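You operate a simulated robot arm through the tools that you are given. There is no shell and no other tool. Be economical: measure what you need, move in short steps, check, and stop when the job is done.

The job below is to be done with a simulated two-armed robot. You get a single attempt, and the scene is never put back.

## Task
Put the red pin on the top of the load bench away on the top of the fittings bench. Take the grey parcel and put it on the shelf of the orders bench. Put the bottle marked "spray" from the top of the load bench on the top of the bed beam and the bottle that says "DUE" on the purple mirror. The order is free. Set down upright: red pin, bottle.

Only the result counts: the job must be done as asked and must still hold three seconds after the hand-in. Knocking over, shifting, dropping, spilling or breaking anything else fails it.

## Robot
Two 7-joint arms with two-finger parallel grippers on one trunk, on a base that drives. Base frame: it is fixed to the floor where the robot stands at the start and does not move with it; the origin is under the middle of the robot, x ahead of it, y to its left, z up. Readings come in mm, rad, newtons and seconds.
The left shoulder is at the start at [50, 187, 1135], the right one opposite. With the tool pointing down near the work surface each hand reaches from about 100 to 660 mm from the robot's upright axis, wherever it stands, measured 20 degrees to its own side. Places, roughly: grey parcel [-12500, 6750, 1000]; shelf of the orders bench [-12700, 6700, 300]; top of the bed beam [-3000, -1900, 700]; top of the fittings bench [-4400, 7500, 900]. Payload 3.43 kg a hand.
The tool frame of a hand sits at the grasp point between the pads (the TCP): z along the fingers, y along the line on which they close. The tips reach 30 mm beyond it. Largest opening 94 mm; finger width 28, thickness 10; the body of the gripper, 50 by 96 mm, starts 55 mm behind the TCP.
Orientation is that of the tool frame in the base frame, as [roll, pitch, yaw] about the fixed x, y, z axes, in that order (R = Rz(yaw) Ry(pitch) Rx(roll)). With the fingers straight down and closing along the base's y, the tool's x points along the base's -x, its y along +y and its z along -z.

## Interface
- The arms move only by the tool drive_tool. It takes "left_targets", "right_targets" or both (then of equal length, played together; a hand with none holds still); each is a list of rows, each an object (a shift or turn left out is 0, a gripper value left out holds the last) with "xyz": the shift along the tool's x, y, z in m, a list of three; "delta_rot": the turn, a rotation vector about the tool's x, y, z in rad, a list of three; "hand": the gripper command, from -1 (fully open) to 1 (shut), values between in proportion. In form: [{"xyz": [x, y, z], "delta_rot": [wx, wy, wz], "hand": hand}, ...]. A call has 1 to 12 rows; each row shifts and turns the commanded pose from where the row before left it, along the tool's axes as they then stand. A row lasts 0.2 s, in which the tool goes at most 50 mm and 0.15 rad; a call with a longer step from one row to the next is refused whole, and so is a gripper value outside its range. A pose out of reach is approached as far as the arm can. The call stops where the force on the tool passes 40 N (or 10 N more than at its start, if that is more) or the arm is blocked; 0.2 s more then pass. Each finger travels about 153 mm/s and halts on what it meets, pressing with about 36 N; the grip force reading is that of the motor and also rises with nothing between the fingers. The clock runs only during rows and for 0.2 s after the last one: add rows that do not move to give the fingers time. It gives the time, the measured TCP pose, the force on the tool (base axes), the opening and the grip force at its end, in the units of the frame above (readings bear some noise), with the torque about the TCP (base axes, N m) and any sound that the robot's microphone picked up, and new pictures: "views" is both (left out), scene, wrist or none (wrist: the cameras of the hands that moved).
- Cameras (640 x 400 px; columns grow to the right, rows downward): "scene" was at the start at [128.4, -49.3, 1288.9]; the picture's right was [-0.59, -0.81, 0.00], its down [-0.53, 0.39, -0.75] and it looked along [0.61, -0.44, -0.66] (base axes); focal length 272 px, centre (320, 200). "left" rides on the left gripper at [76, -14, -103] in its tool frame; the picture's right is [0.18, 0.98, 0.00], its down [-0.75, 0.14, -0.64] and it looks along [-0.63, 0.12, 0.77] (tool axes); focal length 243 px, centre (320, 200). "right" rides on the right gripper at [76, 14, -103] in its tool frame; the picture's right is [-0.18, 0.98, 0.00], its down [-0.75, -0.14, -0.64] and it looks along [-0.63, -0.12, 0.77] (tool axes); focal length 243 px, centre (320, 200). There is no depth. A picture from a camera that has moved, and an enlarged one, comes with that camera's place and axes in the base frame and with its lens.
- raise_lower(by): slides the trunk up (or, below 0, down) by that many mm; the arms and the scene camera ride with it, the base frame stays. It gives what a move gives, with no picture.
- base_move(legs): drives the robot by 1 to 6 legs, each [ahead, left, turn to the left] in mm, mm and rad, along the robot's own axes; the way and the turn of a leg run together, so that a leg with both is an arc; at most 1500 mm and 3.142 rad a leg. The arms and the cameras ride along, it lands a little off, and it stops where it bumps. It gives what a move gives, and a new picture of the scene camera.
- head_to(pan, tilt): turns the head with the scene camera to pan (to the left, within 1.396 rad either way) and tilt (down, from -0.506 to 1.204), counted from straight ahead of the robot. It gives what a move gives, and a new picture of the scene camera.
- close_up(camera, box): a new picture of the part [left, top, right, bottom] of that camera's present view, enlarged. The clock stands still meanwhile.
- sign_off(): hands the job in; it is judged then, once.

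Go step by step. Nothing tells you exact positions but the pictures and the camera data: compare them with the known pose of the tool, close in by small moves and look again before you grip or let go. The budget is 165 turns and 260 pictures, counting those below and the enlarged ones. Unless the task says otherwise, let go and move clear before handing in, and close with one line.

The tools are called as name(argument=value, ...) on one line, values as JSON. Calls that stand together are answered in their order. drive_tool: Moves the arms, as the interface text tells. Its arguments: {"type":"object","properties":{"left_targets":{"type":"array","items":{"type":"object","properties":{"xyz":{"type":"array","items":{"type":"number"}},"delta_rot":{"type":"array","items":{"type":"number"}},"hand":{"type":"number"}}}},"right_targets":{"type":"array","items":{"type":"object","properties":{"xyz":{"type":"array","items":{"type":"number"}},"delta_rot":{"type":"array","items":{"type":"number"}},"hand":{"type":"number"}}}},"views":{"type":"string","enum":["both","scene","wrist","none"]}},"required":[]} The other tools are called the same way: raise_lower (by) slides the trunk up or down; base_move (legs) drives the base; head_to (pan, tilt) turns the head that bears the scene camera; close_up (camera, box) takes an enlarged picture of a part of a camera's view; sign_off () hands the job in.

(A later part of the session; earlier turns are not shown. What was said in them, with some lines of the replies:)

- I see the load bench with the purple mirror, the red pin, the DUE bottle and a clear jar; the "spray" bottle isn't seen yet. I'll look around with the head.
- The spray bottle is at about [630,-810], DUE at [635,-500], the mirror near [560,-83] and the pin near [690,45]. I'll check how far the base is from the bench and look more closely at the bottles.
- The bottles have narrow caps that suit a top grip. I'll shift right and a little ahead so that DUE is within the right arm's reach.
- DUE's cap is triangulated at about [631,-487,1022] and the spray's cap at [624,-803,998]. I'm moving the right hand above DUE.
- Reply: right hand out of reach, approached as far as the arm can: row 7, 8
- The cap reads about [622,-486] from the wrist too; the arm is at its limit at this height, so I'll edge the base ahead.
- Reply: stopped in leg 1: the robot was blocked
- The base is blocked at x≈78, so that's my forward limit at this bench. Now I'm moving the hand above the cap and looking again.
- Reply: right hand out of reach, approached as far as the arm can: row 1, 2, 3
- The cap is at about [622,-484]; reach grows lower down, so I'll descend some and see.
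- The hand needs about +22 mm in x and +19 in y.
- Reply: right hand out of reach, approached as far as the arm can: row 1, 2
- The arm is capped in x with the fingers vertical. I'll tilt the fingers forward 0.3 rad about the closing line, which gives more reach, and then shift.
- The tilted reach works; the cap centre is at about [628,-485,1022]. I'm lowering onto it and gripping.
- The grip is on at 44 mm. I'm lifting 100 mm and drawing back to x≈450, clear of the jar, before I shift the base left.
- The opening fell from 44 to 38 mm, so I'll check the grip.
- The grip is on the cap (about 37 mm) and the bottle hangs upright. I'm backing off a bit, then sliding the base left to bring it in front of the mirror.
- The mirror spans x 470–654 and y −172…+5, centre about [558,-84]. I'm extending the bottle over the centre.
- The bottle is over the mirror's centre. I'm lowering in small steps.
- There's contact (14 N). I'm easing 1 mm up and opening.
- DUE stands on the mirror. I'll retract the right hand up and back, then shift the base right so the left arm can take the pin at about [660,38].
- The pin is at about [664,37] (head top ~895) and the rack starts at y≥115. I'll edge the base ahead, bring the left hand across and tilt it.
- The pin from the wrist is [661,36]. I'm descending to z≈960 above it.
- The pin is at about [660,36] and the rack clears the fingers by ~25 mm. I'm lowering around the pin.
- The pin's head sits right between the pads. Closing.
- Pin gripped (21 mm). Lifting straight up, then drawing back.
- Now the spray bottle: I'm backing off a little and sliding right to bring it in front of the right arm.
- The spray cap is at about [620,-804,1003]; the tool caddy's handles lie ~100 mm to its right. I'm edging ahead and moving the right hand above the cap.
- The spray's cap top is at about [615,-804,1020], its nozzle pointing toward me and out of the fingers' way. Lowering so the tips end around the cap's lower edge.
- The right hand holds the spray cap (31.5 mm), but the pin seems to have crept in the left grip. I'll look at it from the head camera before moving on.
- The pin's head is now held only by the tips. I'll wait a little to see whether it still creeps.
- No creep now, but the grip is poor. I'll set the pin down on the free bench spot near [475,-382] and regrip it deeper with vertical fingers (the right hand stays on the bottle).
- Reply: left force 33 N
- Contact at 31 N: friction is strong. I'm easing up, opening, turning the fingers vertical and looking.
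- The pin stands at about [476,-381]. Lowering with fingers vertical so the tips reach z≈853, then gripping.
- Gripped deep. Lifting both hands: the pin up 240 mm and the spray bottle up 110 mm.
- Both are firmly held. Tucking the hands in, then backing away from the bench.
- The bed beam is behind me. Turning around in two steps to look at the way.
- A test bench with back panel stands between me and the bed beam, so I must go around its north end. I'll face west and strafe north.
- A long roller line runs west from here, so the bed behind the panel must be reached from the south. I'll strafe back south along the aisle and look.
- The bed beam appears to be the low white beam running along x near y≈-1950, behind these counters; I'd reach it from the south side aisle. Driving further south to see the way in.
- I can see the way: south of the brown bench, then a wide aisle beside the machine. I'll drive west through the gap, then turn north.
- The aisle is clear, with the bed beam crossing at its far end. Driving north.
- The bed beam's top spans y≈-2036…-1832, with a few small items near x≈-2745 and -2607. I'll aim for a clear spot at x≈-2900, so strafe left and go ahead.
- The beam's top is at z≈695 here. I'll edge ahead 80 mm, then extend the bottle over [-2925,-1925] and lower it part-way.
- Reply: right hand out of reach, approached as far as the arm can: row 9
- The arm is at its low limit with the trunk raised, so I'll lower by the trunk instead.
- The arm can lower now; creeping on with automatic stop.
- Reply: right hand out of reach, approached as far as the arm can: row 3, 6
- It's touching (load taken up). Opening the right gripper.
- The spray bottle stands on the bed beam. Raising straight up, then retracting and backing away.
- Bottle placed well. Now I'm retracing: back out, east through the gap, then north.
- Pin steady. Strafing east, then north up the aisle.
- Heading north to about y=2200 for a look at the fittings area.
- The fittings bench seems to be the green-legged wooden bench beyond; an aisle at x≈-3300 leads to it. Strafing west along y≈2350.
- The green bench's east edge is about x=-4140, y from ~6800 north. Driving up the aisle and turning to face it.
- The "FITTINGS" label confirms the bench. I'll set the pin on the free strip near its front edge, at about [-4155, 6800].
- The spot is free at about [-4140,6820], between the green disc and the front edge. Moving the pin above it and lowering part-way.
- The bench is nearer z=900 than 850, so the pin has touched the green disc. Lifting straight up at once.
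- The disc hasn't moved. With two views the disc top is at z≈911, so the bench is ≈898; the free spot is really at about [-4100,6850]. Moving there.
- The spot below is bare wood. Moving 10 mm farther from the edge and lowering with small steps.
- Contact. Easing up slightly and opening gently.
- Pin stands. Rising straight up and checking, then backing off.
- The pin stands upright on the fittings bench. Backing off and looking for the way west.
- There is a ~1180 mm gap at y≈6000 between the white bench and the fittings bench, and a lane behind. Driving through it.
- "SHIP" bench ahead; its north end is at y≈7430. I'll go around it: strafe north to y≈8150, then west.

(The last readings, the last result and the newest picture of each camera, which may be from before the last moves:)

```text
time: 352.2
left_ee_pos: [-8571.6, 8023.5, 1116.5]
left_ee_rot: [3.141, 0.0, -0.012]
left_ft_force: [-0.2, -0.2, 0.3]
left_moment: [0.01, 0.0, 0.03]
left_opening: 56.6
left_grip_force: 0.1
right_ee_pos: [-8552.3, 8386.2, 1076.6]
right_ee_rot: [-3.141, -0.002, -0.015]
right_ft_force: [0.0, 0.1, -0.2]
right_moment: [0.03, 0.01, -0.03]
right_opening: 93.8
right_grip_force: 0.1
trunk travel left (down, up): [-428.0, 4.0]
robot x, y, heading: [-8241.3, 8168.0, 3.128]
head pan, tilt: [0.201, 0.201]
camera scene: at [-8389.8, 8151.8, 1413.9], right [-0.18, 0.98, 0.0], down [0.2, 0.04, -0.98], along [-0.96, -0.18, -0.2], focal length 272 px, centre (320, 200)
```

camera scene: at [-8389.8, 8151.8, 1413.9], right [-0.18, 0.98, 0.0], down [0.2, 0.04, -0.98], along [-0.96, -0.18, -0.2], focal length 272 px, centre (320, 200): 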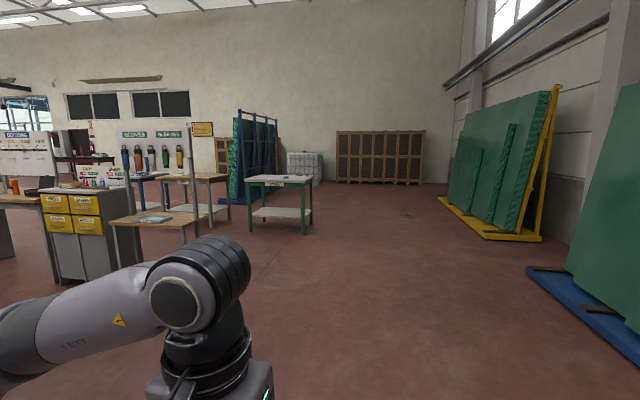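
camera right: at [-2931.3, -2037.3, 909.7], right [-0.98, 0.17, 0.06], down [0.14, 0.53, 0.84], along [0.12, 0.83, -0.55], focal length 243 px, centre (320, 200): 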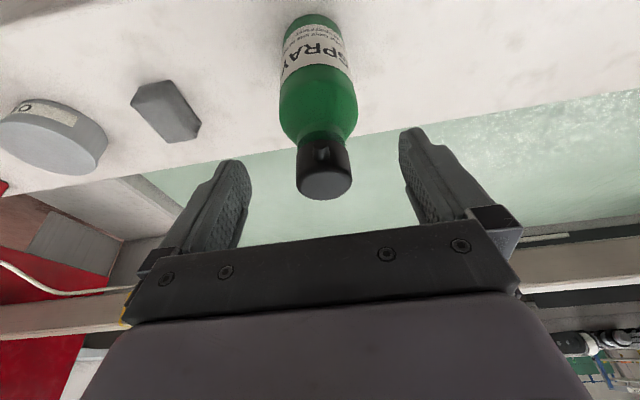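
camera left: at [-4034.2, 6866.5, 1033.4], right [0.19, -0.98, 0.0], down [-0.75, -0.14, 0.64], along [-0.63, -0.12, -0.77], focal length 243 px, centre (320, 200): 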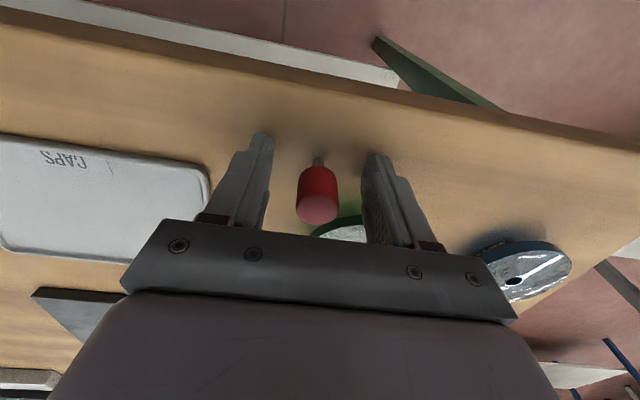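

The orders bench is the green-legged table at about x=-12400…-13000, y=6240…7150, with the parcel on top. Driving toward it.

base_move(legs=[[1500, 0, 0.013], [1300, 0, 0], [0, 1300, 0]])

head_to(pan=0.0, tilt=0.35)

```text
time: 372.0
left_ee_pos: [-11377.6, 6734.2, 1116.7]
left_ee_rot: [3.141, -0.001, 0.021]
left_ft_force: [0.5, -0.2, 0.6]
left_moment: [-0.02, 0.01, -0.01]
left_opening: 56.3
left_grip_force: 0.1
right_ee_pos: [-11372.6, 7097.2, 1077.1]
right_ee_rot: [3.139, -0.001, 0.016]
right_ft_force: [0.6, 0.1, 0.2]
right_moment: [0.0, -0.02, 0.0]
right_opening: 93.7
right_grip_force: 0.0
trunk travel left (down, up): [-428.0, 4.0]
robot x, y, heading: [-11054.9, 6889.9, -3.12]
head pan, tilt: [0.201, 0.201]
camera scene: at [-11201.8, 6868.9, 1413.9], right [-0.22, 0.98, 0.0], down [0.19, 0.04, -0.98], along [-0.96, -0.21, -0.2], focal length 272 px, centre (320, 200)
```

scene: 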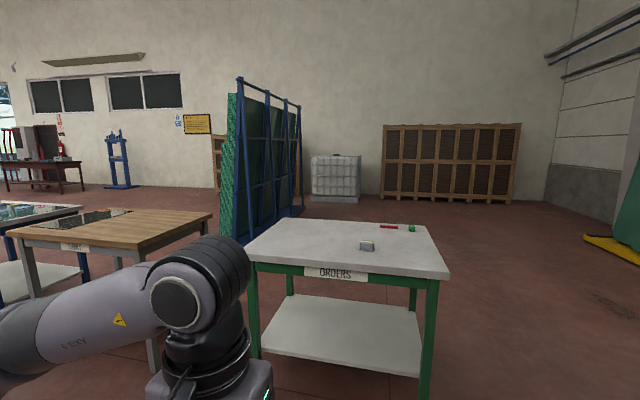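

```text
time: 372.8
left_ee_pos: [-11376.7, 6735.1, 1117.8]
left_ee_rot: [-3.141, 0.001, 0.021]
left_ft_force: [-0.1, -0.1, 0.2]
left_moment: [0.01, -0.01, -0.02]
left_opening: 56.3
left_grip_force: 0.1
right_ee_pos: [-11372.1, 7098.3, 1077.3]
right_ee_rot: [3.141, -0.001, 0.017]
right_ft_force: [0.2, 0.5, -0.7]
right_moment: [0.01, 0.01, 0.01]
right_opening: 94.4
right_grip_force: 0.1
trunk travel left (down, up): [-428.0, 4.0]
robot x, y, heading: [-11052.3, 6893.2, -3.122]
head pan, tilt: [0.0, 0.351]
camera scene: at [-11203.9, 6887.6, 1400.0], right [-0.02, 1.0, 0.0], down [0.34, 0.01, -0.94], along [-0.94, -0.02, -0.34], focal length 272 px, centre (320, 200)
```

scene: 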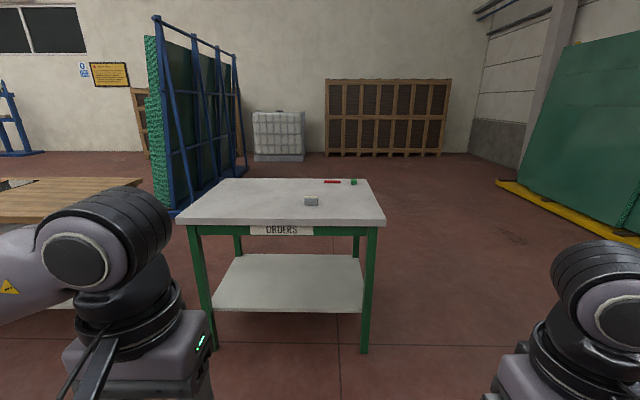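

The table is labelled ORDERS, with the grey parcel on top and an empty shelf below. Moving closer to view it.

base_move(legs=[[0, -115, -0.02], [800, 0, 0]])

head_to(pan=0.3, tilt=0.75)

close_up(camera="scene", box=[220, 80, 420, 220])

```text
time: 377.8
left_ee_pos: [-12178.2, 6860.2, 1116.1]
left_ee_rot: [-3.141, -0.001, -0.006]
left_ft_force: [0.2, -0.9, -0.4]
left_moment: [0.02, -0.02, -0.02]
left_opening: 56.3
left_grip_force: 0.1
right_ee_pos: [-12163.7, 7223.0, 1076.5]
right_ee_rot: [3.14, -0.001, -0.009]
right_ft_force: [-0.3, 0.4, 0.2]
right_moment: [0.0, -0.04, 0.01]
right_opening: 93.9
right_grip_force: 0.0
trunk travel left (down, up): [-428.0, 4.0]
robot x, y, heading: [-11851.6, 7004.5, 3.132]
head pan, tilt: [0.0, 0.351]
camera scene: at [-12001.5, 7008.9, 1399.9], right [0.01, 1.0, 0.0], down [0.34, 0.0, -0.94], along [-0.94, 0.01, -0.34], focal length 272 px, centre (320, 200)
```

scene: 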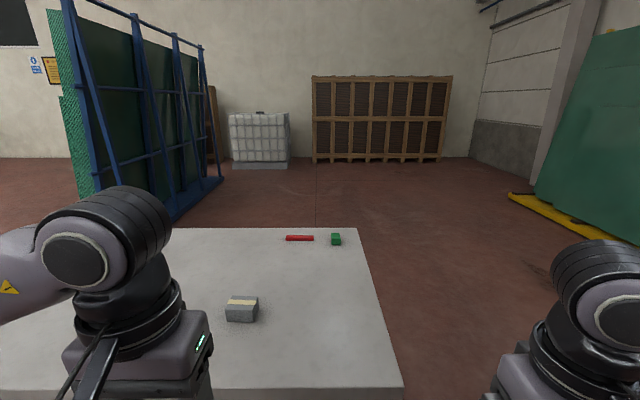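

```text
time: 378.7
left_ee_pos: [-12177.8, 6860.6, 1116.3]
left_ee_rot: [3.141, 0.0, -0.005]
left_ft_force: [-0.4, -0.2, 1.0]
left_moment: [0.0, -0.03, 0.02]
left_opening: 56.1
left_grip_force: 0.1
right_ee_pos: [-12165.8, 7223.2, 1076.8]
right_ee_rot: [3.139, -0.001, -0.008]
right_ft_force: [0.4, -0.7, 0.4]
right_moment: [0.01, 0.02, -0.02]
right_opening: 94.0
right_grip_force: 0.1
trunk travel left (down, up): [-428.0, 4.0]
robot x, y, heading: [-11850.9, 7011.5, 3.134]
head pan, tilt: [0.3, 0.75]
camera scene: at [-11987.5, 6984.4, 1364.3], right [-0.29, 0.96, 0.0], down [0.65, 0.2, -0.73], along [-0.7, -0.21, -0.68], focal length 272 px, centre (320, 200)
```

scene: 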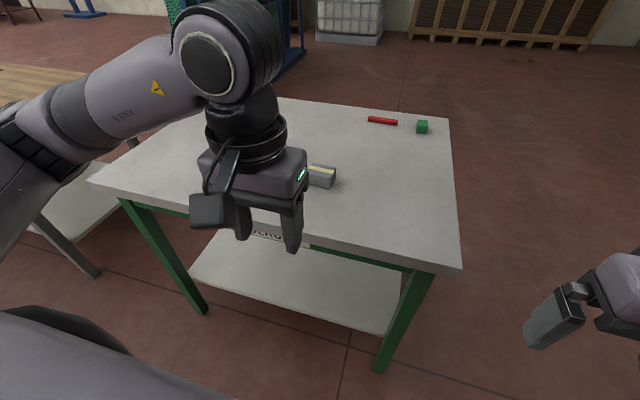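

```text
2.86 times, centred on (320, 150) of scene
camera zoom: at [-11987.5, 6984.4, 1364.3], right [-0.29, 0.96, 0.0], down [0.65, 0.2, -0.73], along [-0.7, -0.21, -0.68], focal length 777 px, centre (320, 343)
```

zoom: 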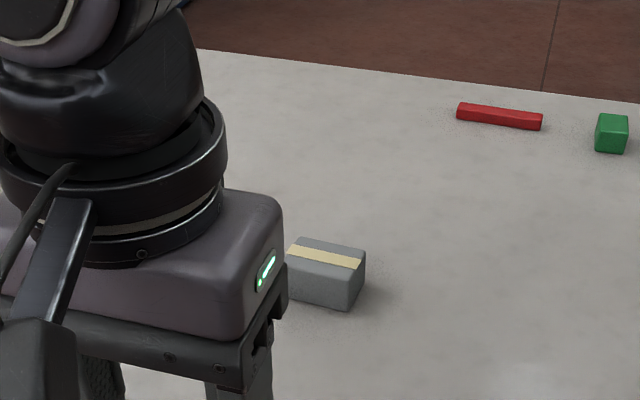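

The parcel is about [-12557,6814] with its centre near z=900, roughly 80 mm wide in y; the table top is ≈870. I'm moving nearer and placing the left hand above it, open.

base_move(legs=[[175, 0, 0.008]])

drive_tool(left_targets=[{"xyz": [-0.042, 0.011, 0], "hand": -1}, {"xyz": [-0.042, 0.011, 0]}, {"xyz": [-0.042, 0.011, 0]}, {"xyz": [-0.042, 0.011, 0]}, {"xyz": [0, 0, 0.03]}, {"xyz": [0, 0, 0.03]}, {}], views="both")

```text
time: 380.2
left_ee_pos: [-12355.0, 6858.5, 1116.5]
left_ee_rot: [-3.141, 0.0, 0.002]
left_ft_force: [0.4, 1.1, -0.3]
left_moment: [0.0, -0.03, 0.02]
left_opening: 56.4
left_grip_force: 0.1
right_ee_pos: [-12342.3, 7220.5, 1076.5]
right_ee_rot: [3.14, -0.002, -0.001]
right_ft_force: [0.5, 0.6, -0.2]
right_moment: [-0.01, -0.01, 0.01]
right_opening: 94.3
right_grip_force: 0.1
trunk travel left (down, up): [-428.0, 4.0]
robot x, y, heading: [-12026.8, 7009.1, -3.139]
head pan, tilt: [0.3, 0.75]
camera scene: at [-12163.6, 6983.9, 1364.1], right [-0.3, 0.96, 0.0], down [0.65, 0.2, -0.73], along [-0.7, -0.22, -0.68], focal length 272 px, centre (320, 200)
```

scene: 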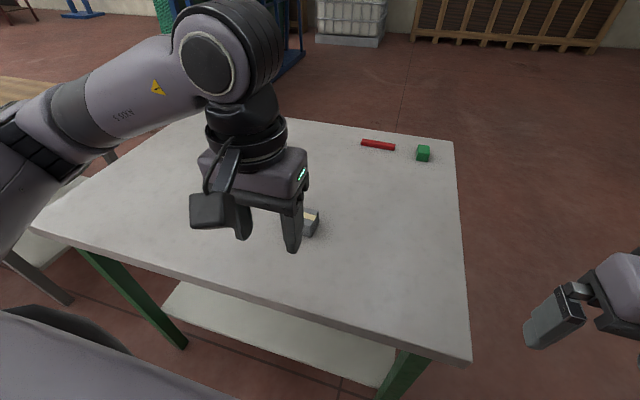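

```text
time: 381.8
left_ee_pos: [-12521.2, 6815.1, 1056.9]
left_ee_rot: [3.142, 0.001, 0.002]
left_ft_force: [-0.3, -0.4, 0.8]
left_moment: [0.03, 0.0, 0.01]
left_opening: 93.9
left_grip_force: 0.1
right_ee_pos: [-12341.1, 7221.2, 1077.3]
right_ee_rot: [3.141, -0.002, -0.001]
right_ft_force: [0.2, 0.0, 1.0]
right_moment: [0.03, 0.02, 0.02]
right_opening: 94.2
right_grip_force: 0.1
trunk travel left (down, up): [-428.0, 4.0]
robot x, y, heading: [-12028.2, 7006.2, -3.14]
head pan, tilt: [0.3, 0.75]
camera scene: at [-12162.7, 6984.0, 1364.3], right [-0.3, 0.96, 0.0], down [0.65, 0.2, -0.73], along [-0.7, -0.22, -0.68], focal length 272 px, centre (320, 200)
camera left: at [-12445.3, 6829.4, 1158.8], right [0.19, -0.98, 0.0], down [-0.75, -0.14, 0.64], along [-0.63, -0.12, -0.77], focal length 243 px, centre (320, 200)
```

scene: 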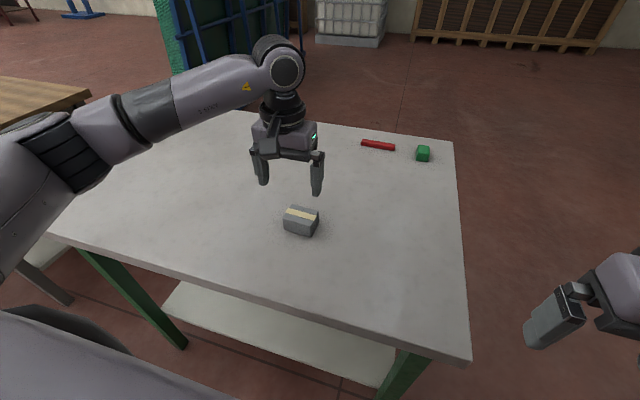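
left: 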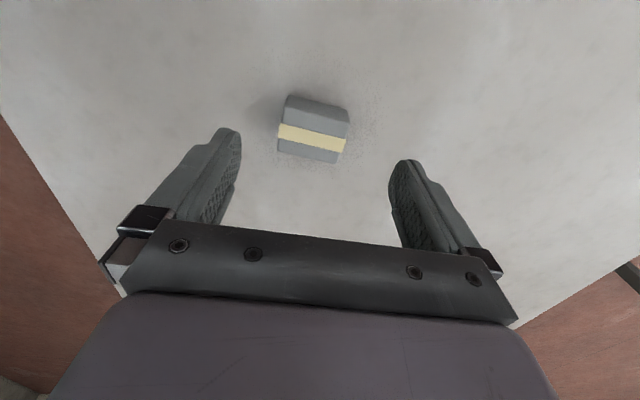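

The parcel is ~71 mm (y) × 53 mm × 50 mm, centred at [-12558,6815] with its top at ~922. Moving over it and down.

drive_tool(left_targets=[{"xyz": [-0.0185, 0, 0]}, {"xyz": [-0.0185, 0, 0]}, {"xyz": [0, 0, 0.04]}, {"xyz": [0, 0, 0.04]}, {}], views="wrist")

```text
time: 383.0
left_ee_pos: [-12557.5, 6814.6, 975.3]
left_ee_rot: [3.141, 0.001, 0.001]
left_ft_force: [0.4, -0.7, -0.4]
left_moment: [0.0, 0.02, -0.01]
left_opening: 93.9
left_grip_force: 0.0
right_ee_pos: [-12340.9, 7222.6, 1076.9]
right_ee_rot: [3.14, -0.001, -0.002]
right_ft_force: [-0.5, 0.2, 0.5]
right_moment: [-0.03, 0.01, 0.04]
right_opening: 94.0
right_grip_force: 0.1
trunk travel left (down, up): [-428.0, 4.0]
robot x, y, heading: [-12023.8, 7007.2, -3.141]
head pan, tilt: [0.3, 0.75]
camera left: at [-12482.2, 6827.9, 1077.3], right [0.19, -0.98, 0.0], down [-0.75, -0.14, 0.64], along [-0.63, -0.12, -0.77], focal length 243 px, centre (320, 200)
```

left: 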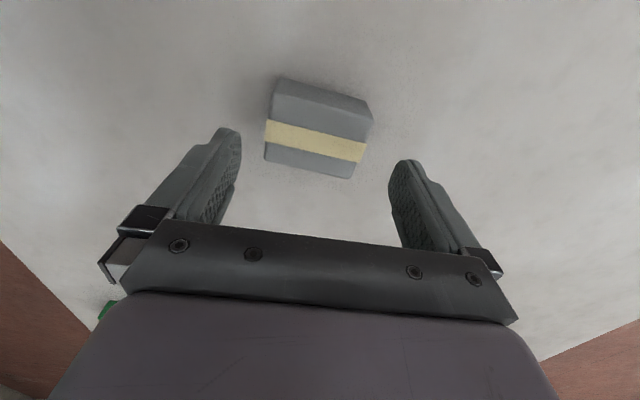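

drive_tool(left_targets=[{"xyz": [0, 0, 0.03]}, {"xyz": [0, 0, 0.025]}, {"xyz": [0, 0, 0.01]}, {}], views="wrist")

```text
time: 384.0
left_ee_pos: [-12557.6, 6813.9, 911.7]
left_ee_rot: [3.141, 0.002, 0.001]
left_ft_force: [0.1, 0.3, 0.4]
left_moment: [0.01, -0.01, 0.05]
left_opening: 94.1
left_grip_force: 0.1
right_ee_pos: [-12340.1, 7221.3, 1076.7]
right_ee_rot: [3.141, -0.002, -0.001]
right_ft_force: [-1.2, 0.1, 0.3]
right_moment: [0.0, 0.03, 0.04]
right_opening: 93.8
right_grip_force: 0.1
trunk travel left (down, up): [-428.0, 4.0]
robot x, y, heading: [-12023.6, 7010.2, -3.145]
head pan, tilt: [0.3, 0.75]
camera left: at [-12482.4, 6828.9, 1012.9], right [0.19, -0.98, 0.0], down [-0.75, -0.14, 0.64], along [-0.63, -0.12, -0.77], focal length 243 px, centre (320, 200)
```

left: 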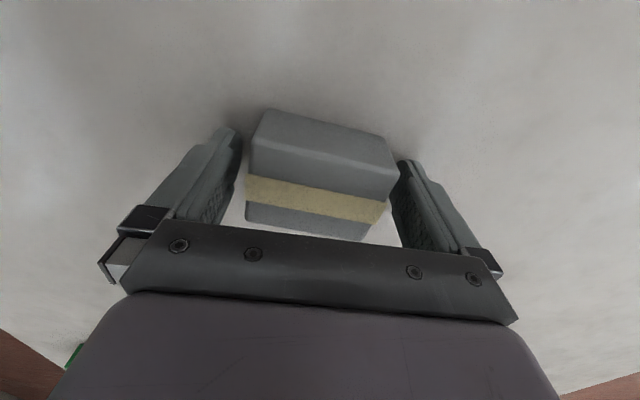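

drive_tool(left_targets=[{"hand": -0.4}, {"hand": 1}, {}, {}, {"xyz": [0, 0, -0.02]}, {"xyz": [0, 0, -0.04]}, {"xyz": [0, 0, -0.04]}, {}], views="both")

```text
time: 385.8
left_ee_pos: [-12558.2, 6814.9, 1012.4]
left_ee_rot: [-3.14, 0.001, 0.004]
left_ft_force: [0.8, 0.0, -2.3]
left_moment: [0.02, 0.02, 0.02]
left_opening: 75.4
left_grip_force: 35.8
right_ee_pos: [-12341.9, 7221.9, 1076.9]
right_ee_rot: [3.14, -0.001, -0.003]
right_ft_force: [0.8, 0.1, 0.6]
right_moment: [0.01, -0.03, 0.02]
right_opening: 94.1
right_grip_force: 0.1
trunk travel left (down, up): [-428.0, 4.0]
robot x, y, heading: [-12025.1, 7007.9, -3.143]
head pan, tilt: [0.3, 0.75]
camera scene: at [-12163.1, 6983.7, 1364.2], right [-0.3, 0.96, 0.0], down [0.65, 0.2, -0.73], along [-0.7, -0.22, -0.68], focal length 272 px, centre (320, 200)
camera left: at [-12482.7, 6829.7, 1113.2], right [0.19, -0.98, 0.0], down [-0.75, -0.14, 0.64], along [-0.63, -0.12, -0.77], focal length 243 px, centre (320, 200)
```

scene: 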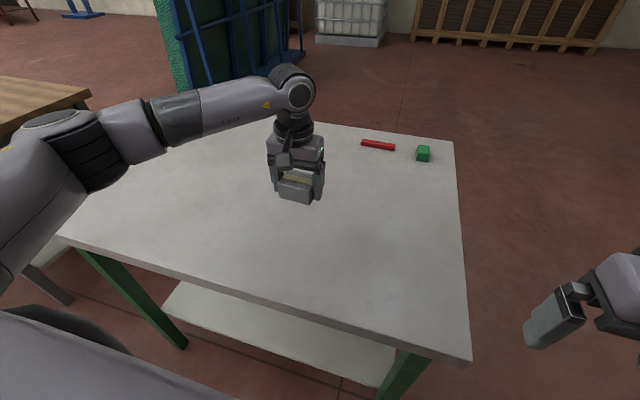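
left: 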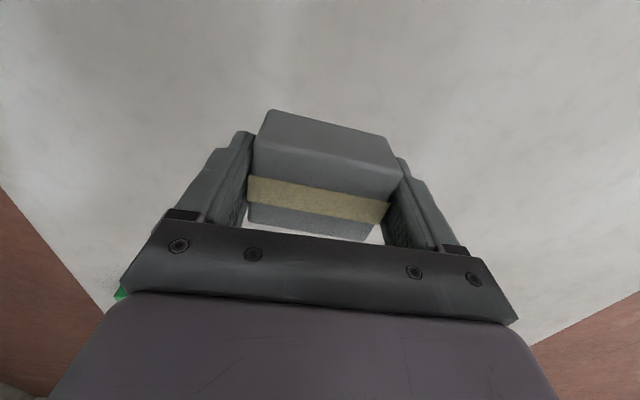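

Parcel held (75 mm grip). Retracting both hands, backing the base off, then lowering the trunk for the shelf.

drive_tool(left_targets=[{"xyz": [0.04, 0, 0]}, {"xyz": [0.04, 0, 0]}, {"xyz": [0.04, 0, 0]}, {"xyz": [0.04, 0, 0]}, {"xyz": [0.04, 0, 0]}, {}], right_targets=[{"xyz": [0.02, 0, 0]}, {"xyz": [0.02, 0, 0]}, {"xyz": [0.02, 0, 0]}, {"xyz": [0.02, 0, 0]}, {"xyz": [0.02, 0, 0]}, {}], views="none")

base_move(legs=[[-450, 0, 0]])

raise_lower(by=-420)

head_to(pan=0.3, tilt=0.4)

```text
time: 387.2
left_ee_pos: [-12356.5, 6816.2, 1010.2]
left_ee_rot: [3.14, 0.0, 0.003]
left_ft_force: [-0.2, -0.1, -1.4]
left_moment: [0.0, -0.01, 0.01]
left_opening: 74.9
left_grip_force: 35.4
right_ee_pos: [-12284.1, 7216.7, 1082.0]
right_ee_rot: [3.139, -0.001, -0.002]
right_ft_force: [-0.5, 0.5, 0.6]
right_moment: [-0.02, 0.01, -0.02]
right_opening: 94.1
right_grip_force: 0.0
right hand out of reach, approached as far as the arm can: row 3, 4, 5
trunk travel left (down, up): [-428.0, 4.0]
robot x, y, heading: [-12026.8, 7010.4, -3.138]
head pan, tilt: [0.3, 0.75]
```

```text
time: 389.9
left_ee_pos: [-11913.9, 6814.6, 1011.6]
left_ee_rot: [-3.141, -0.001, 0.005]
left_ft_force: [0.3, 0.5, -1.8]
left_moment: [-0.02, 0.0, 0.0]
left_opening: 75.0
left_grip_force: 36.1
right_ee_pos: [-11840.2, 7216.0, 1084.4]
right_ee_rot: [3.14, -0.003, 0.0]
right_ft_force: [0.0, -0.9, -0.7]
right_moment: [0.04, 0.03, -0.02]
right_opening: 93.8
right_grip_force: 0.1
trunk travel left (down, up): [-428.0, 4.0]
robot x, y, heading: [-11584.5, 7004.7, -3.14]
head pan, tilt: [0.3, 0.75]
camera scene: at [-11718.7, 6984.1, 1364.3], right [-0.3, 0.95, 0.0], down [0.65, 0.2, -0.73], along [-0.7, -0.22, -0.68], focal length 272 px, centre (320, 200)
```

scene: 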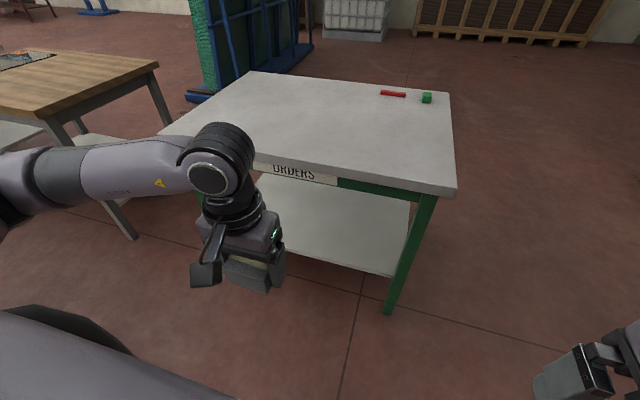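

```text
refused: -420 is not a number from -400 to 400
```

```text
time: 390.7
left_ee_pos: [-11913.7, 6816.1, 1010.2]
left_ee_rot: [-3.141, -0.001, 0.002]
left_ft_force: [0.5, -0.8, -1.2]
left_moment: [0.02, -0.01, 0.01]
left_opening: 74.8
left_grip_force: 36.2
right_ee_pos: [-11841.1, 7216.2, 1082.6]
right_ee_rot: [3.14, -0.004, 0.0]
right_ft_force: [0.2, 0.6, -0.3]
right_moment: [-0.02, 0.01, -0.01]
right_opening: 94.2
right_grip_force: 0.1
trunk travel left (down, up): [-428.0, 4.0]
robot x, y, heading: [-11583.1, 7013.2, -3.145]
head pan, tilt: [0.3, 0.4]
camera scene: at [-11728.5, 6981.2, 1395.3], right [-0.3, 0.95, 0.0], down [0.37, 0.12, -0.92], along [-0.88, -0.27, -0.39], focal length 272 px, centre (320, 200)
```

scene: 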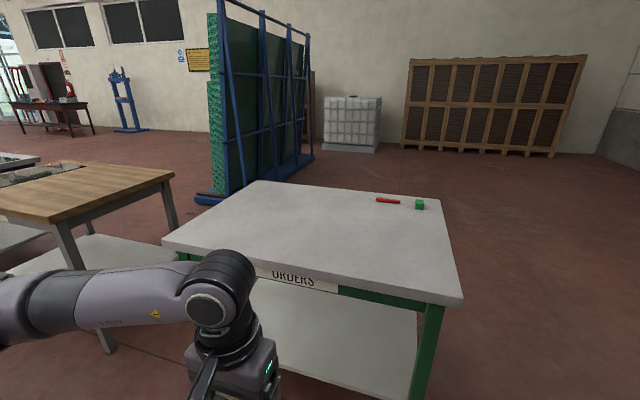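

raise_lower(by=-400)

drive_tool(left_targets=[{"xyz": [0, 0, 0.04]}, {"xyz": [0, 0, 0.04]}, {"xyz": [0, 0, 0.04]}, {"xyz": [0, 0, 0.04]}, {"xyz": [0, 0, 0.04]}, {}], views="both")

```text
time: 394.6
left_ee_pos: [-11913.3, 6815.4, 610.5]
left_ee_rot: [-3.141, 0.0, 0.003]
left_ft_force: [-0.8, -0.4, -1.8]
left_moment: [-0.01, 0.01, -0.01]
left_opening: 74.4
left_grip_force: 36.1
right_ee_pos: [-11840.2, 7216.7, 682.9]
right_ee_rot: [3.14, -0.003, -0.001]
right_ft_force: [0.1, -1.1, -0.2]
right_moment: [-0.02, -0.01, 0.0]
right_opening: 93.9
right_grip_force: 0.2
trunk travel left (down, up): [-28.0, 404.0]
robot x, y, heading: [-11582.2, 7009.3, -3.137]
head pan, tilt: [0.3, 0.4]
```

```text
time: 395.9
left_ee_pos: [-11913.3, 6813.4, 412.1]
left_ee_rot: [3.14, 0.0, 0.005]
left_ft_force: [0.5, 0.5, -2.5]
left_moment: [0.0, 0.0, 0.01]
left_opening: 74.5
left_grip_force: 36.0
right_ee_pos: [-11841.3, 7215.7, 683.7]
right_ee_rot: [3.14, -0.002, 0.002]
right_ft_force: [0.3, -0.5, 0.3]
right_moment: [0.02, -0.01, -0.02]
right_opening: 94.0
right_grip_force: 0.0
trunk travel left (down, up): [-28.0, 404.0]
robot x, y, heading: [-11581.0, 7009.1, -3.138]
head pan, tilt: [0.3, 0.4]
camera scene: at [-11728.5, 6981.2, 995.4], right [-0.3, 0.95, 0.0], down [0.37, 0.12, -0.92], along [-0.88, -0.27, -0.39], focal length 272 px, centre (320, 200)
camera left: at [-11837.4, 6829.1, 513.8], right [0.19, -0.98, 0.0], down [-0.75, -0.14, 0.64], along [-0.63, -0.12, -0.77], focal length 243 px, centre (320, 200)
```

scene: 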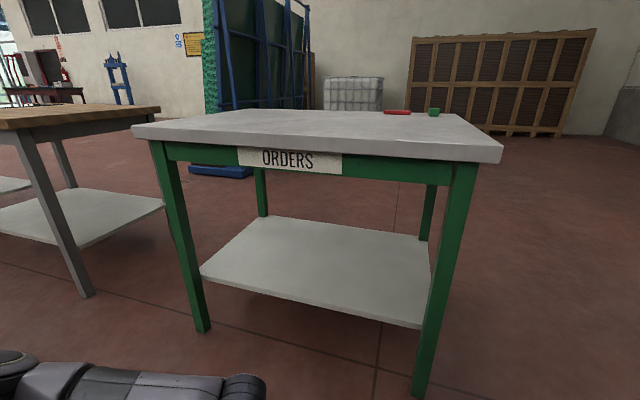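
left: 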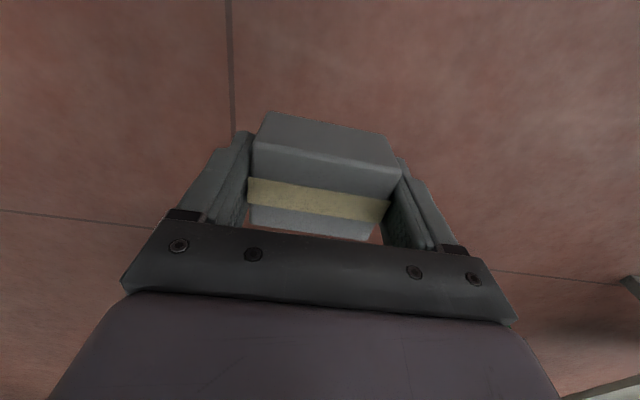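

The lowered posture works and the shelf (z≈280) has a clear opening up to z≈760. I'm lowering further, extending the left arm while still clear of the table, and moving the right hand outward.

drive_tool(left_targets=[{"xyz": [0, 0, 0.028]}, {"xyz": [0, 0, 0.028]}, {"xyz": [-0.03, 0, 0]}, {"xyz": [-0.03, 0, 0]}, {"xyz": [-0.03, 0, 0]}, {"xyz": [-0.03, 0, 0]}, {}], right_targets=[{"xyz": [0, -0.03, 0]}, {"xyz": [0, -0.03, 0]}, {"xyz": [0, -0.03, 0]}, {"xyz": [0, -0.02, 0]}, {}, {}, {}], views="none")

head_to(pan=0.3, tilt=0.7)

```text
time: 397.6
left_ee_pos: [-12032.8, 6812.5, 353.5]
left_ee_rot: [3.14, 0.0, 0.004]
left_ft_force: [0.1, 0.1, -2.3]
left_moment: [0.0, -0.03, 0.03]
left_opening: 74.3
left_grip_force: 35.8
right_ee_pos: [-11845.0, 7326.2, 683.2]
right_ee_rot: [3.14, -0.002, 0.0]
right_ft_force: [0.6, 0.1, 0.2]
right_moment: [0.02, 0.01, 0.03]
right_opening: 94.1
right_grip_force: 0.1
right hand out of reach, approached as far as the arm can: row 1
trunk travel left (down, up): [-28.0, 404.0]
robot x, y, heading: [-11583.2, 7010.4, -3.139]
head pan, tilt: [0.3, 0.4]
```

```text
time: 398.4
left_ee_pos: [-12031.4, 6812.0, 353.8]
left_ee_rot: [-3.14, 0.0, 0.004]
left_ft_force: [1.0, 0.3, -1.2]
left_moment: [-0.01, 0.0, -0.02]
left_opening: 73.9
left_grip_force: 35.7
right_ee_pos: [-11844.5, 7325.1, 684.1]
right_ee_rot: [3.14, -0.002, 0.0]
right_ft_force: [0.2, 0.4, -0.6]
right_moment: [0.02, -0.01, -0.02]
right_opening: 94.2
right_grip_force: 0.0
trunk travel left (down, up): [-28.0, 404.0]
robot x, y, heading: [-11583.1, 7009.9, -3.136]
head pan, tilt: [0.3, 0.7]
camera scene: at [-11721.2, 6983.5, 968.6], right [-0.3, 0.95, 0.0], down [0.61, 0.19, -0.77], along [-0.73, -0.23, -0.64], focal length 272 px, centre (320, 200)
```

scene: 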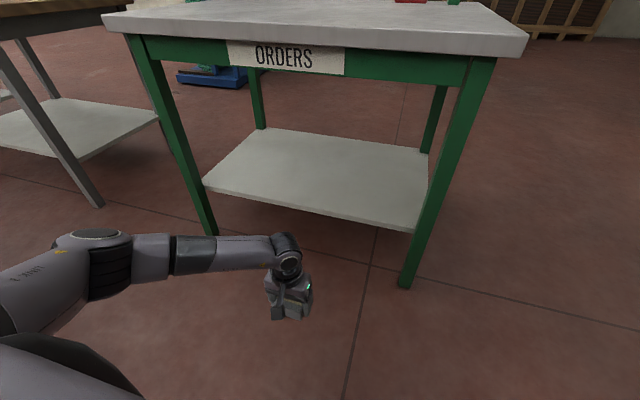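

base_move(legs=[[330, 0, -0.003]])

close_up(camera="left", box=[0, 0, 640, 400])

```text
time: 400.5
left_ee_pos: [-12356.2, 6813.4, 354.8]
left_ee_rot: [3.14, 0.001, 0.002]
left_ft_force: [0.7, 0.2, -1.5]
left_moment: [0.0, 0.01, 0.01]
left_opening: 74.1
left_grip_force: 35.9
right_ee_pos: [-12168.0, 7326.0, 684.3]
right_ee_rot: [3.14, -0.003, -0.001]
right_ft_force: [0.6, 0.3, -0.2]
right_moment: [0.02, 0.0, -0.02]
right_opening: 94.0
right_grip_force: 0.2
trunk travel left (down, up): [-28.0, 404.0]
robot x, y, heading: [-11906.5, 7010.6, -3.139]
head pan, tilt: [0.3, 0.7]
camera scene: at [-12045.3, 6983.4, 968.5], right [-0.3, 0.96, 0.0], down [0.62, 0.19, -0.76], along [-0.73, -0.23, -0.64], focal length 272 px, centre (320, 200)
```

scene: 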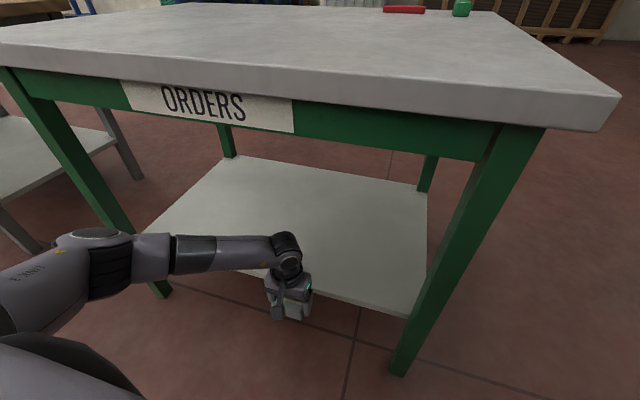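

```text
1.00 times, centred on (320, 200) of left
camera zoom: at [-12280.6, 6827.7, 456.0], right [0.19, -0.98, 0.0], down [-0.75, -0.14, 0.64], along [-0.63, -0.12, -0.77], focal length 243 px, centre (320, 200)
```

zoom: 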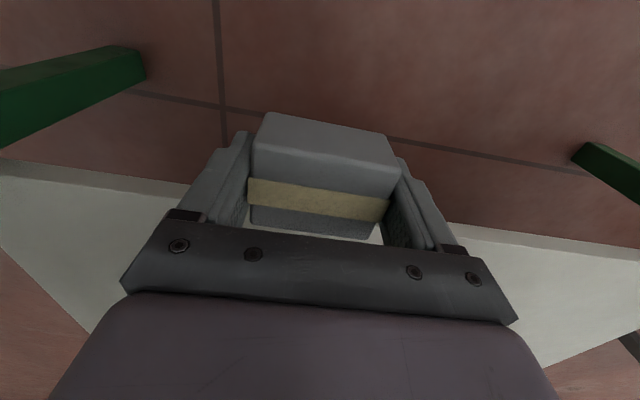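

Clearance over the shelf edge is ~20 mm; I'll raise 12 mm more, then drive in.

drive_tool(left_targets=[{"xyz": [0, 0, -0.012]}, {}], views="none")

base_move(legs=[[130, 0, 0]])

close_up(camera="left", box=[0, 0, 640, 400])

```text
time: 401.1
left_ee_pos: [-12356.5, 6812.4, 367.0]
left_ee_rot: [-3.14, 0.0, 0.002]
left_ft_force: [0.3, 0.0, -1.0]
left_moment: [0.02, -0.02, -0.02]
left_opening: 74.0
left_grip_force: 36.3
right_ee_pos: [-12169.0, 7326.1, 683.3]
right_ee_rot: [3.14, -0.004, 0.0]
right_ft_force: [0.9, 0.2, 0.0]
right_moment: [0.04, -0.01, 0.0]
right_opening: 94.0
right_grip_force: 0.0
trunk travel left (down, up): [-28.0, 404.0]
robot x, y, heading: [-11905.5, 7009.0, -3.142]
head pan, tilt: [0.3, 0.7]
```

```text
time: 402.4
left_ee_pos: [-12481.5, 6814.0, 366.7]
left_ee_rot: [3.142, 0.001, 0.002]
left_ft_force: [1.1, 0.5, -1.1]
left_moment: [0.01, -0.01, -0.01]
left_opening: 74.3
left_grip_force: 35.7
right_ee_pos: [-12293.3, 7324.9, 684.2]
right_ee_rot: [3.14, -0.004, -0.002]
right_ft_force: [0.8, -0.1, -0.5]
right_moment: [-0.03, 0.03, 0.0]
right_opening: 93.8
right_grip_force: 0.1
trunk travel left (down, up): [-28.0, 404.0]
robot x, y, heading: [-12033.8, 7007.2, -3.142]
head pan, tilt: [0.3, 0.7]
camera scene: at [-12169.4, 6983.3, 968.5], right [-0.3, 0.96, 0.0], down [0.62, 0.19, -0.76], along [-0.73, -0.23, -0.64], focal length 272 px, centre (320, 200)
```

scene: 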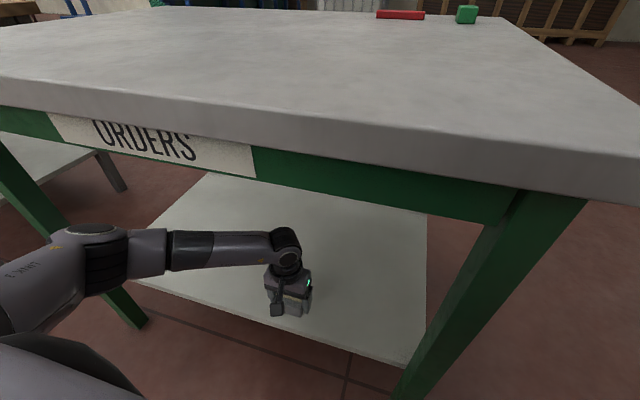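

```text
1.00 times, centred on (320, 200) of left
camera zoom: at [-12405.2, 6827.4, 468.3], right [0.19, -0.98, 0.0], down [-0.75, -0.14, 0.64], along [-0.63, -0.12, -0.77], focal length 243 px, centre (320, 200)
```

zoom: 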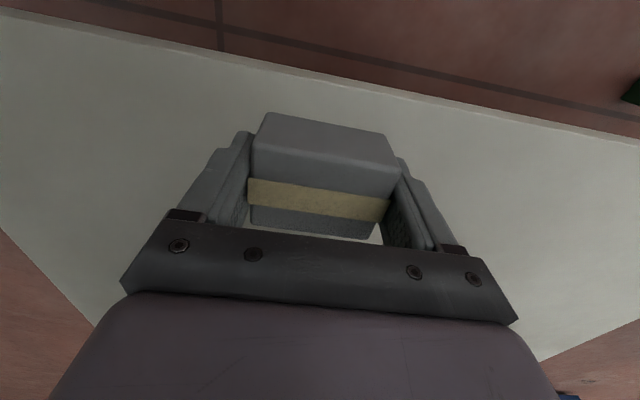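

Over the shelf now. Extending 40 mm further in and lowering.

drive_tool(left_targets=[{"xyz": [-0.02, 0, 0]}, {"xyz": [-0.02, 0, 0]}, {"xyz": [0, 0, 0.01]}, {"xyz": [0, 0, 0.01]}, {"xyz": [0, 0, 0.004]}, {}], views="wrist")

```text
time: 403.8
left_ee_pos: [-12520.8, 6813.1, 340.7]
left_ee_rot: [3.141, 0.001, 0.002]
left_ft_force: [-0.4, -0.8, -0.8]
left_moment: [0.02, -0.02, 0.0]
left_opening: 74.2
left_grip_force: 35.6
right_ee_pos: [-12291.1, 7325.9, 682.8]
right_ee_rot: [3.141, -0.004, -0.001]
right_ft_force: [-0.6, 0.3, 0.3]
right_moment: [-0.01, -0.04, 0.0]
right_opening: 94.1
right_grip_force: 0.1
trunk travel left (down, up): [-28.0, 404.0]
robot x, y, heading: [-12035.8, 7007.7, -3.139]
head pan, tilt: [0.3, 0.7]
camera left: at [-12444.5, 6827.6, 443.7], right [0.19, -0.98, 0.0], down [-0.75, -0.14, 0.64], along [-0.63, -0.12, -0.77], focal length 243 px, centre (320, 200)
```

left: 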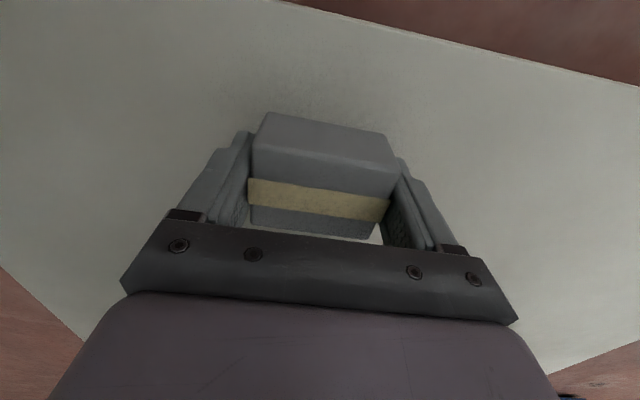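

drive_tool(left_targets=[{"xyz": [0, 0, 0.002]}, {"xyz": [0, 0, 0.002]}, {"xyz": [0, 0, 0.002]}, {"xyz": [0, 0, 0.002]}, {"xyz": [0, 0, 0.002]}, {"xyz": [0, 0, 0.002]}, {"xyz": [0, 0, 0.002]}, {"xyz": [0, 0, 0.002]}, {"xyz": [0, 0, 0.002]}, {"xyz": [0, 0, 0.002]}], views="wrist")

```text
time: 406.0
left_ee_pos: [-12519.9, 6812.1, 323.3]
left_ee_rot: [3.14, 0.0, 0.002]
left_ft_force: [0.2, 1.0, -2.4]
left_moment: [-0.02, -0.02, 0.02]
left_opening: 73.9
left_grip_force: 36.4
right_ee_pos: [-12292.9, 7325.8, 684.1]
right_ee_rot: [3.14, -0.005, 0.0]
right_ft_force: [0.1, 0.0, 0.1]
right_moment: [0.03, -0.01, 0.0]
right_opening: 94.2
right_grip_force: 0.0
trunk travel left (down, up): [-28.0, 404.0]
robot x, y, heading: [-12028.7, 7010.6, -3.145]
head pan, tilt: [0.3, 0.7]
camera left: at [-12444.9, 6827.1, 424.5], right [0.19, -0.98, 0.0], down [-0.75, -0.14, 0.64], along [-0.63, -0.12, -0.77], focal length 243 px, centre (320, 200)
```

left: 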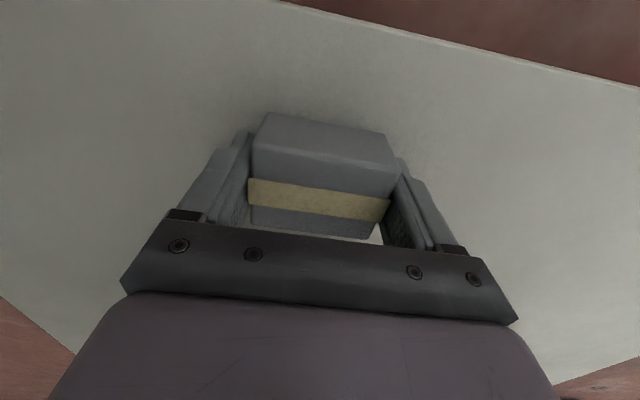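

Not touching yet; continuing the creep.

drive_tool(left_targets=[{"xyz": [0, 0, 0.002]}, {"xyz": [0, 0, 0.002]}, {"xyz": [0, 0, 0.002]}, {"xyz": [0, 0, 0.002]}, {"xyz": [0, 0, 0.002]}, {"xyz": [0, 0, 0.002]}, {"xyz": [0, 0, 0.002]}, {"xyz": [0, 0, 0.002]}, {"xyz": [0, 0, 0.002]}, {"xyz": [0, 0, 0.002]}], views="wrist")

```text
time: 408.0
left_ee_pos: [-12525.5, 6813.0, 310.2]
left_ee_rot: [-3.14, 0.005, 0.004]
left_ft_force: [4.2, -1.3, 19.1]
left_moment: [-0.64, 0.01, 0.22]
left_opening: 74.0
left_grip_force: 35.9
right_ee_pos: [-12290.7, 7326.5, 683.5]
right_ee_rot: [3.138, -0.001, 0.0]
right_ft_force: [0.1, -0.2, 0.1]
right_moment: [0.0, -0.01, 0.01]
right_opening: 94.0
right_grip_force: 0.0
trunk travel left (down, up): [-28.0, 404.0]
robot x, y, heading: [-12032.6, 7005.8, -3.142]
head pan, tilt: [0.3, 0.7]
stopped in row 9 (left hand): the force on the tool passed its limit (the readings are from after the stop); the commanded pose is now the measured one
camera left: at [-12447.9, 6827.5, 411.7], right [0.19, -0.98, 0.0], down [-0.75, -0.15, 0.65], along [-0.64, -0.12, -0.76], focal length 243 px, centre (320, 200)
```

left: 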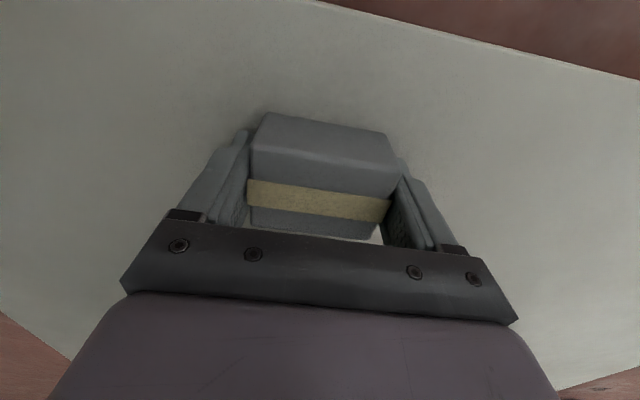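

Contact with the shelf. Easing off, opening and rising.

drive_tool(left_targets=[{"xyz": [0, 0, -0.001]}, {"hand": -0.65}, {"hand": -0.8}, {"hand": -1}, {}], views="wrist")

drive_tool(left_targets=[{"xyz": [0, 0, -0.02]}, {"xyz": [0, 0, -0.03]}, {"xyz": [0, 0, -0.03]}, {"xyz": [0, 0, -0.02]}, {}], views="both")

```text
time: 409.2
left_ee_pos: [-12524.0, 6813.1, 310.4]
left_ee_rot: [-3.138, 0.004, 0.004]
left_ft_force: [-2.3, 12.6, 12.9]
left_moment: [-0.29, -0.11, 0.09]
left_opening: 86.5
left_grip_force: 0.1
right_ee_pos: [-12292.2, 7326.3, 682.6]
right_ee_rot: [3.14, 0.0, 0.0]
right_ft_force: [-0.5, -0.6, 0.4]
right_moment: [-0.01, -0.03, 0.0]
right_opening: 94.2
right_grip_force: 0.0
trunk travel left (down, up): [-28.0, 404.0]
robot x, y, heading: [-12032.6, 7006.2, -3.142]
head pan, tilt: [0.3, 0.7]
camera left: at [-12447.0, 6828.4, 411.9], right [0.19, -0.98, 0.0], down [-0.75, -0.15, 0.64], along [-0.63, -0.12, -0.76], focal length 243 px, centre (320, 200)
```

left: 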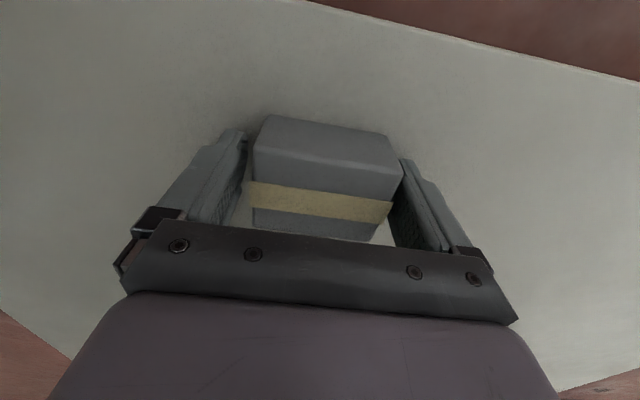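

```text
time: 410.4
left_ee_pos: [-12524.3, 6812.4, 408.1]
left_ee_rot: [3.14, 0.003, 0.006]
left_ft_force: [0.3, 0.2, -0.2]
left_moment: [0.0, 0.0, 0.02]
left_opening: 94.1
left_grip_force: 0.1
right_ee_pos: [-12290.9, 7325.5, 684.3]
right_ee_rot: [3.14, -0.003, -0.001]
right_ft_force: [0.6, 0.0, 0.0]
right_moment: [0.01, 0.02, -0.01]
right_opening: 94.2
right_grip_force: 0.1
trunk travel left (down, up): [-28.0, 404.0]
robot x, y, heading: [-12032.2, 7008.5, -3.143]
head pan, tilt: [0.3, 0.7]
camera scene: at [-12169.2, 6983.2, 968.5], right [-0.3, 0.96, 0.0], down [0.62, 0.19, -0.76], along [-0.73, -0.23, -0.64], focal length 272 px, centre (320, 200)
camera left: at [-12448.7, 6826.4, 510.1], right [0.19, -0.98, 0.0], down [-0.75, -0.14, 0.64], along [-0.63, -0.12, -0.77], focal length 243 px, centre (320, 200)
```

scene: 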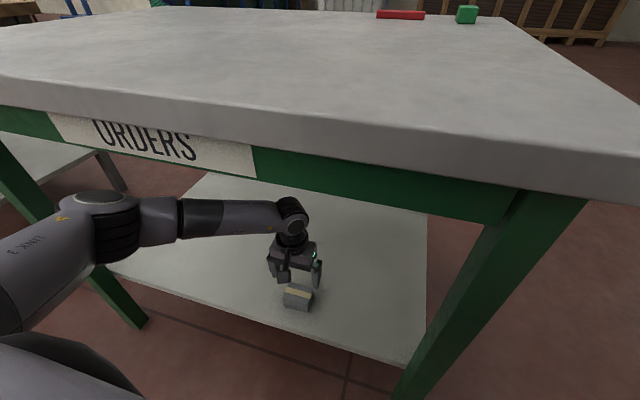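
left: 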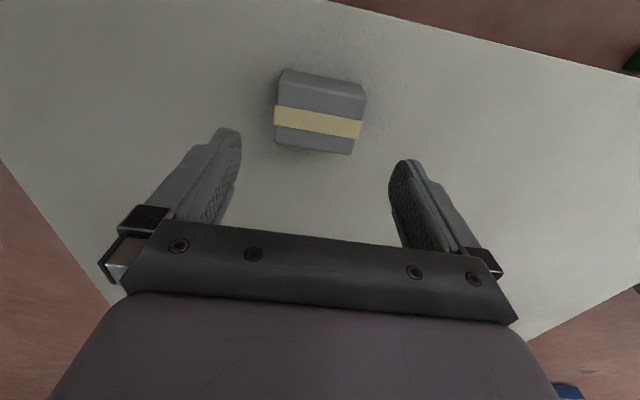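

The parcel sits flat on the shelf and the hand is clear above it. Backing straight out.

base_move(legs=[[-450, 0, 0]])

close_up(camera="scene", box=[120, 0, 560, 275])

```text
time: 413.1
left_ee_pos: [-12064.0, 6808.5, 408.2]
left_ee_rot: [-3.141, 0.005, 0.019]
left_ft_force: [0.4, -0.2, -0.2]
left_moment: [-0.01, 0.01, 0.01]
left_opening: 94.1
left_grip_force: 0.1
right_ee_pos: [-11838.9, 7325.7, 683.5]
right_ee_rot: [3.14, -0.004, 0.014]
right_ft_force: [0.2, 0.0, 0.0]
right_moment: [0.0, 0.0, -0.02]
right_opening: 94.0
right_grip_force: 0.0
trunk travel left (down, up): [-28.0, 404.0]
robot x, y, heading: [-11576.4, 7010.5, -3.123]
head pan, tilt: [0.3, 0.7]
camera scene: at [-11710.4, 6984.8, 968.5], right [-0.31, 0.95, 0.0], down [0.61, 0.2, -0.76], along [-0.73, -0.24, -0.64], focal length 272 px, centre (320, 200)
```

scene: 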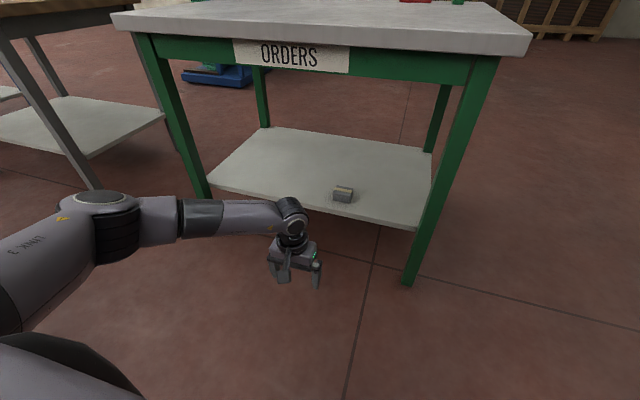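

```text
1.45 times, centred on (340, 138) of scene
camera zoom: at [-11710.4, 6984.8, 968.5], right [-0.31, 0.95, 0.0], down [0.61, 0.2, -0.76], along [-0.73, -0.24, -0.64], focal length 396 px, centre (291, 291)
```

zoom: 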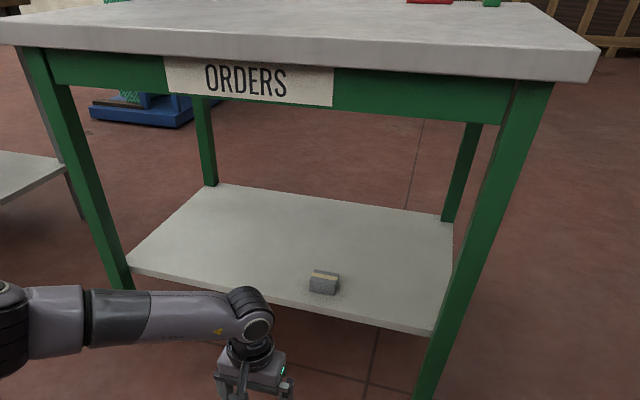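

The parcel is on the shelf of the orders bench. The other three items are in place and both hands are clear, so I'm handing in.

sign_off()

```text
The job is handed in.
```

I put the red pin upright on the fittings bench, stood the spray bottle on the bed beam and the DUE bottle on the purple mirror, and set the grey parcel on the orders bench shelf. While lowering the pin I briefly touched a green disc on the fittings bench; in the pictures it had not moved.
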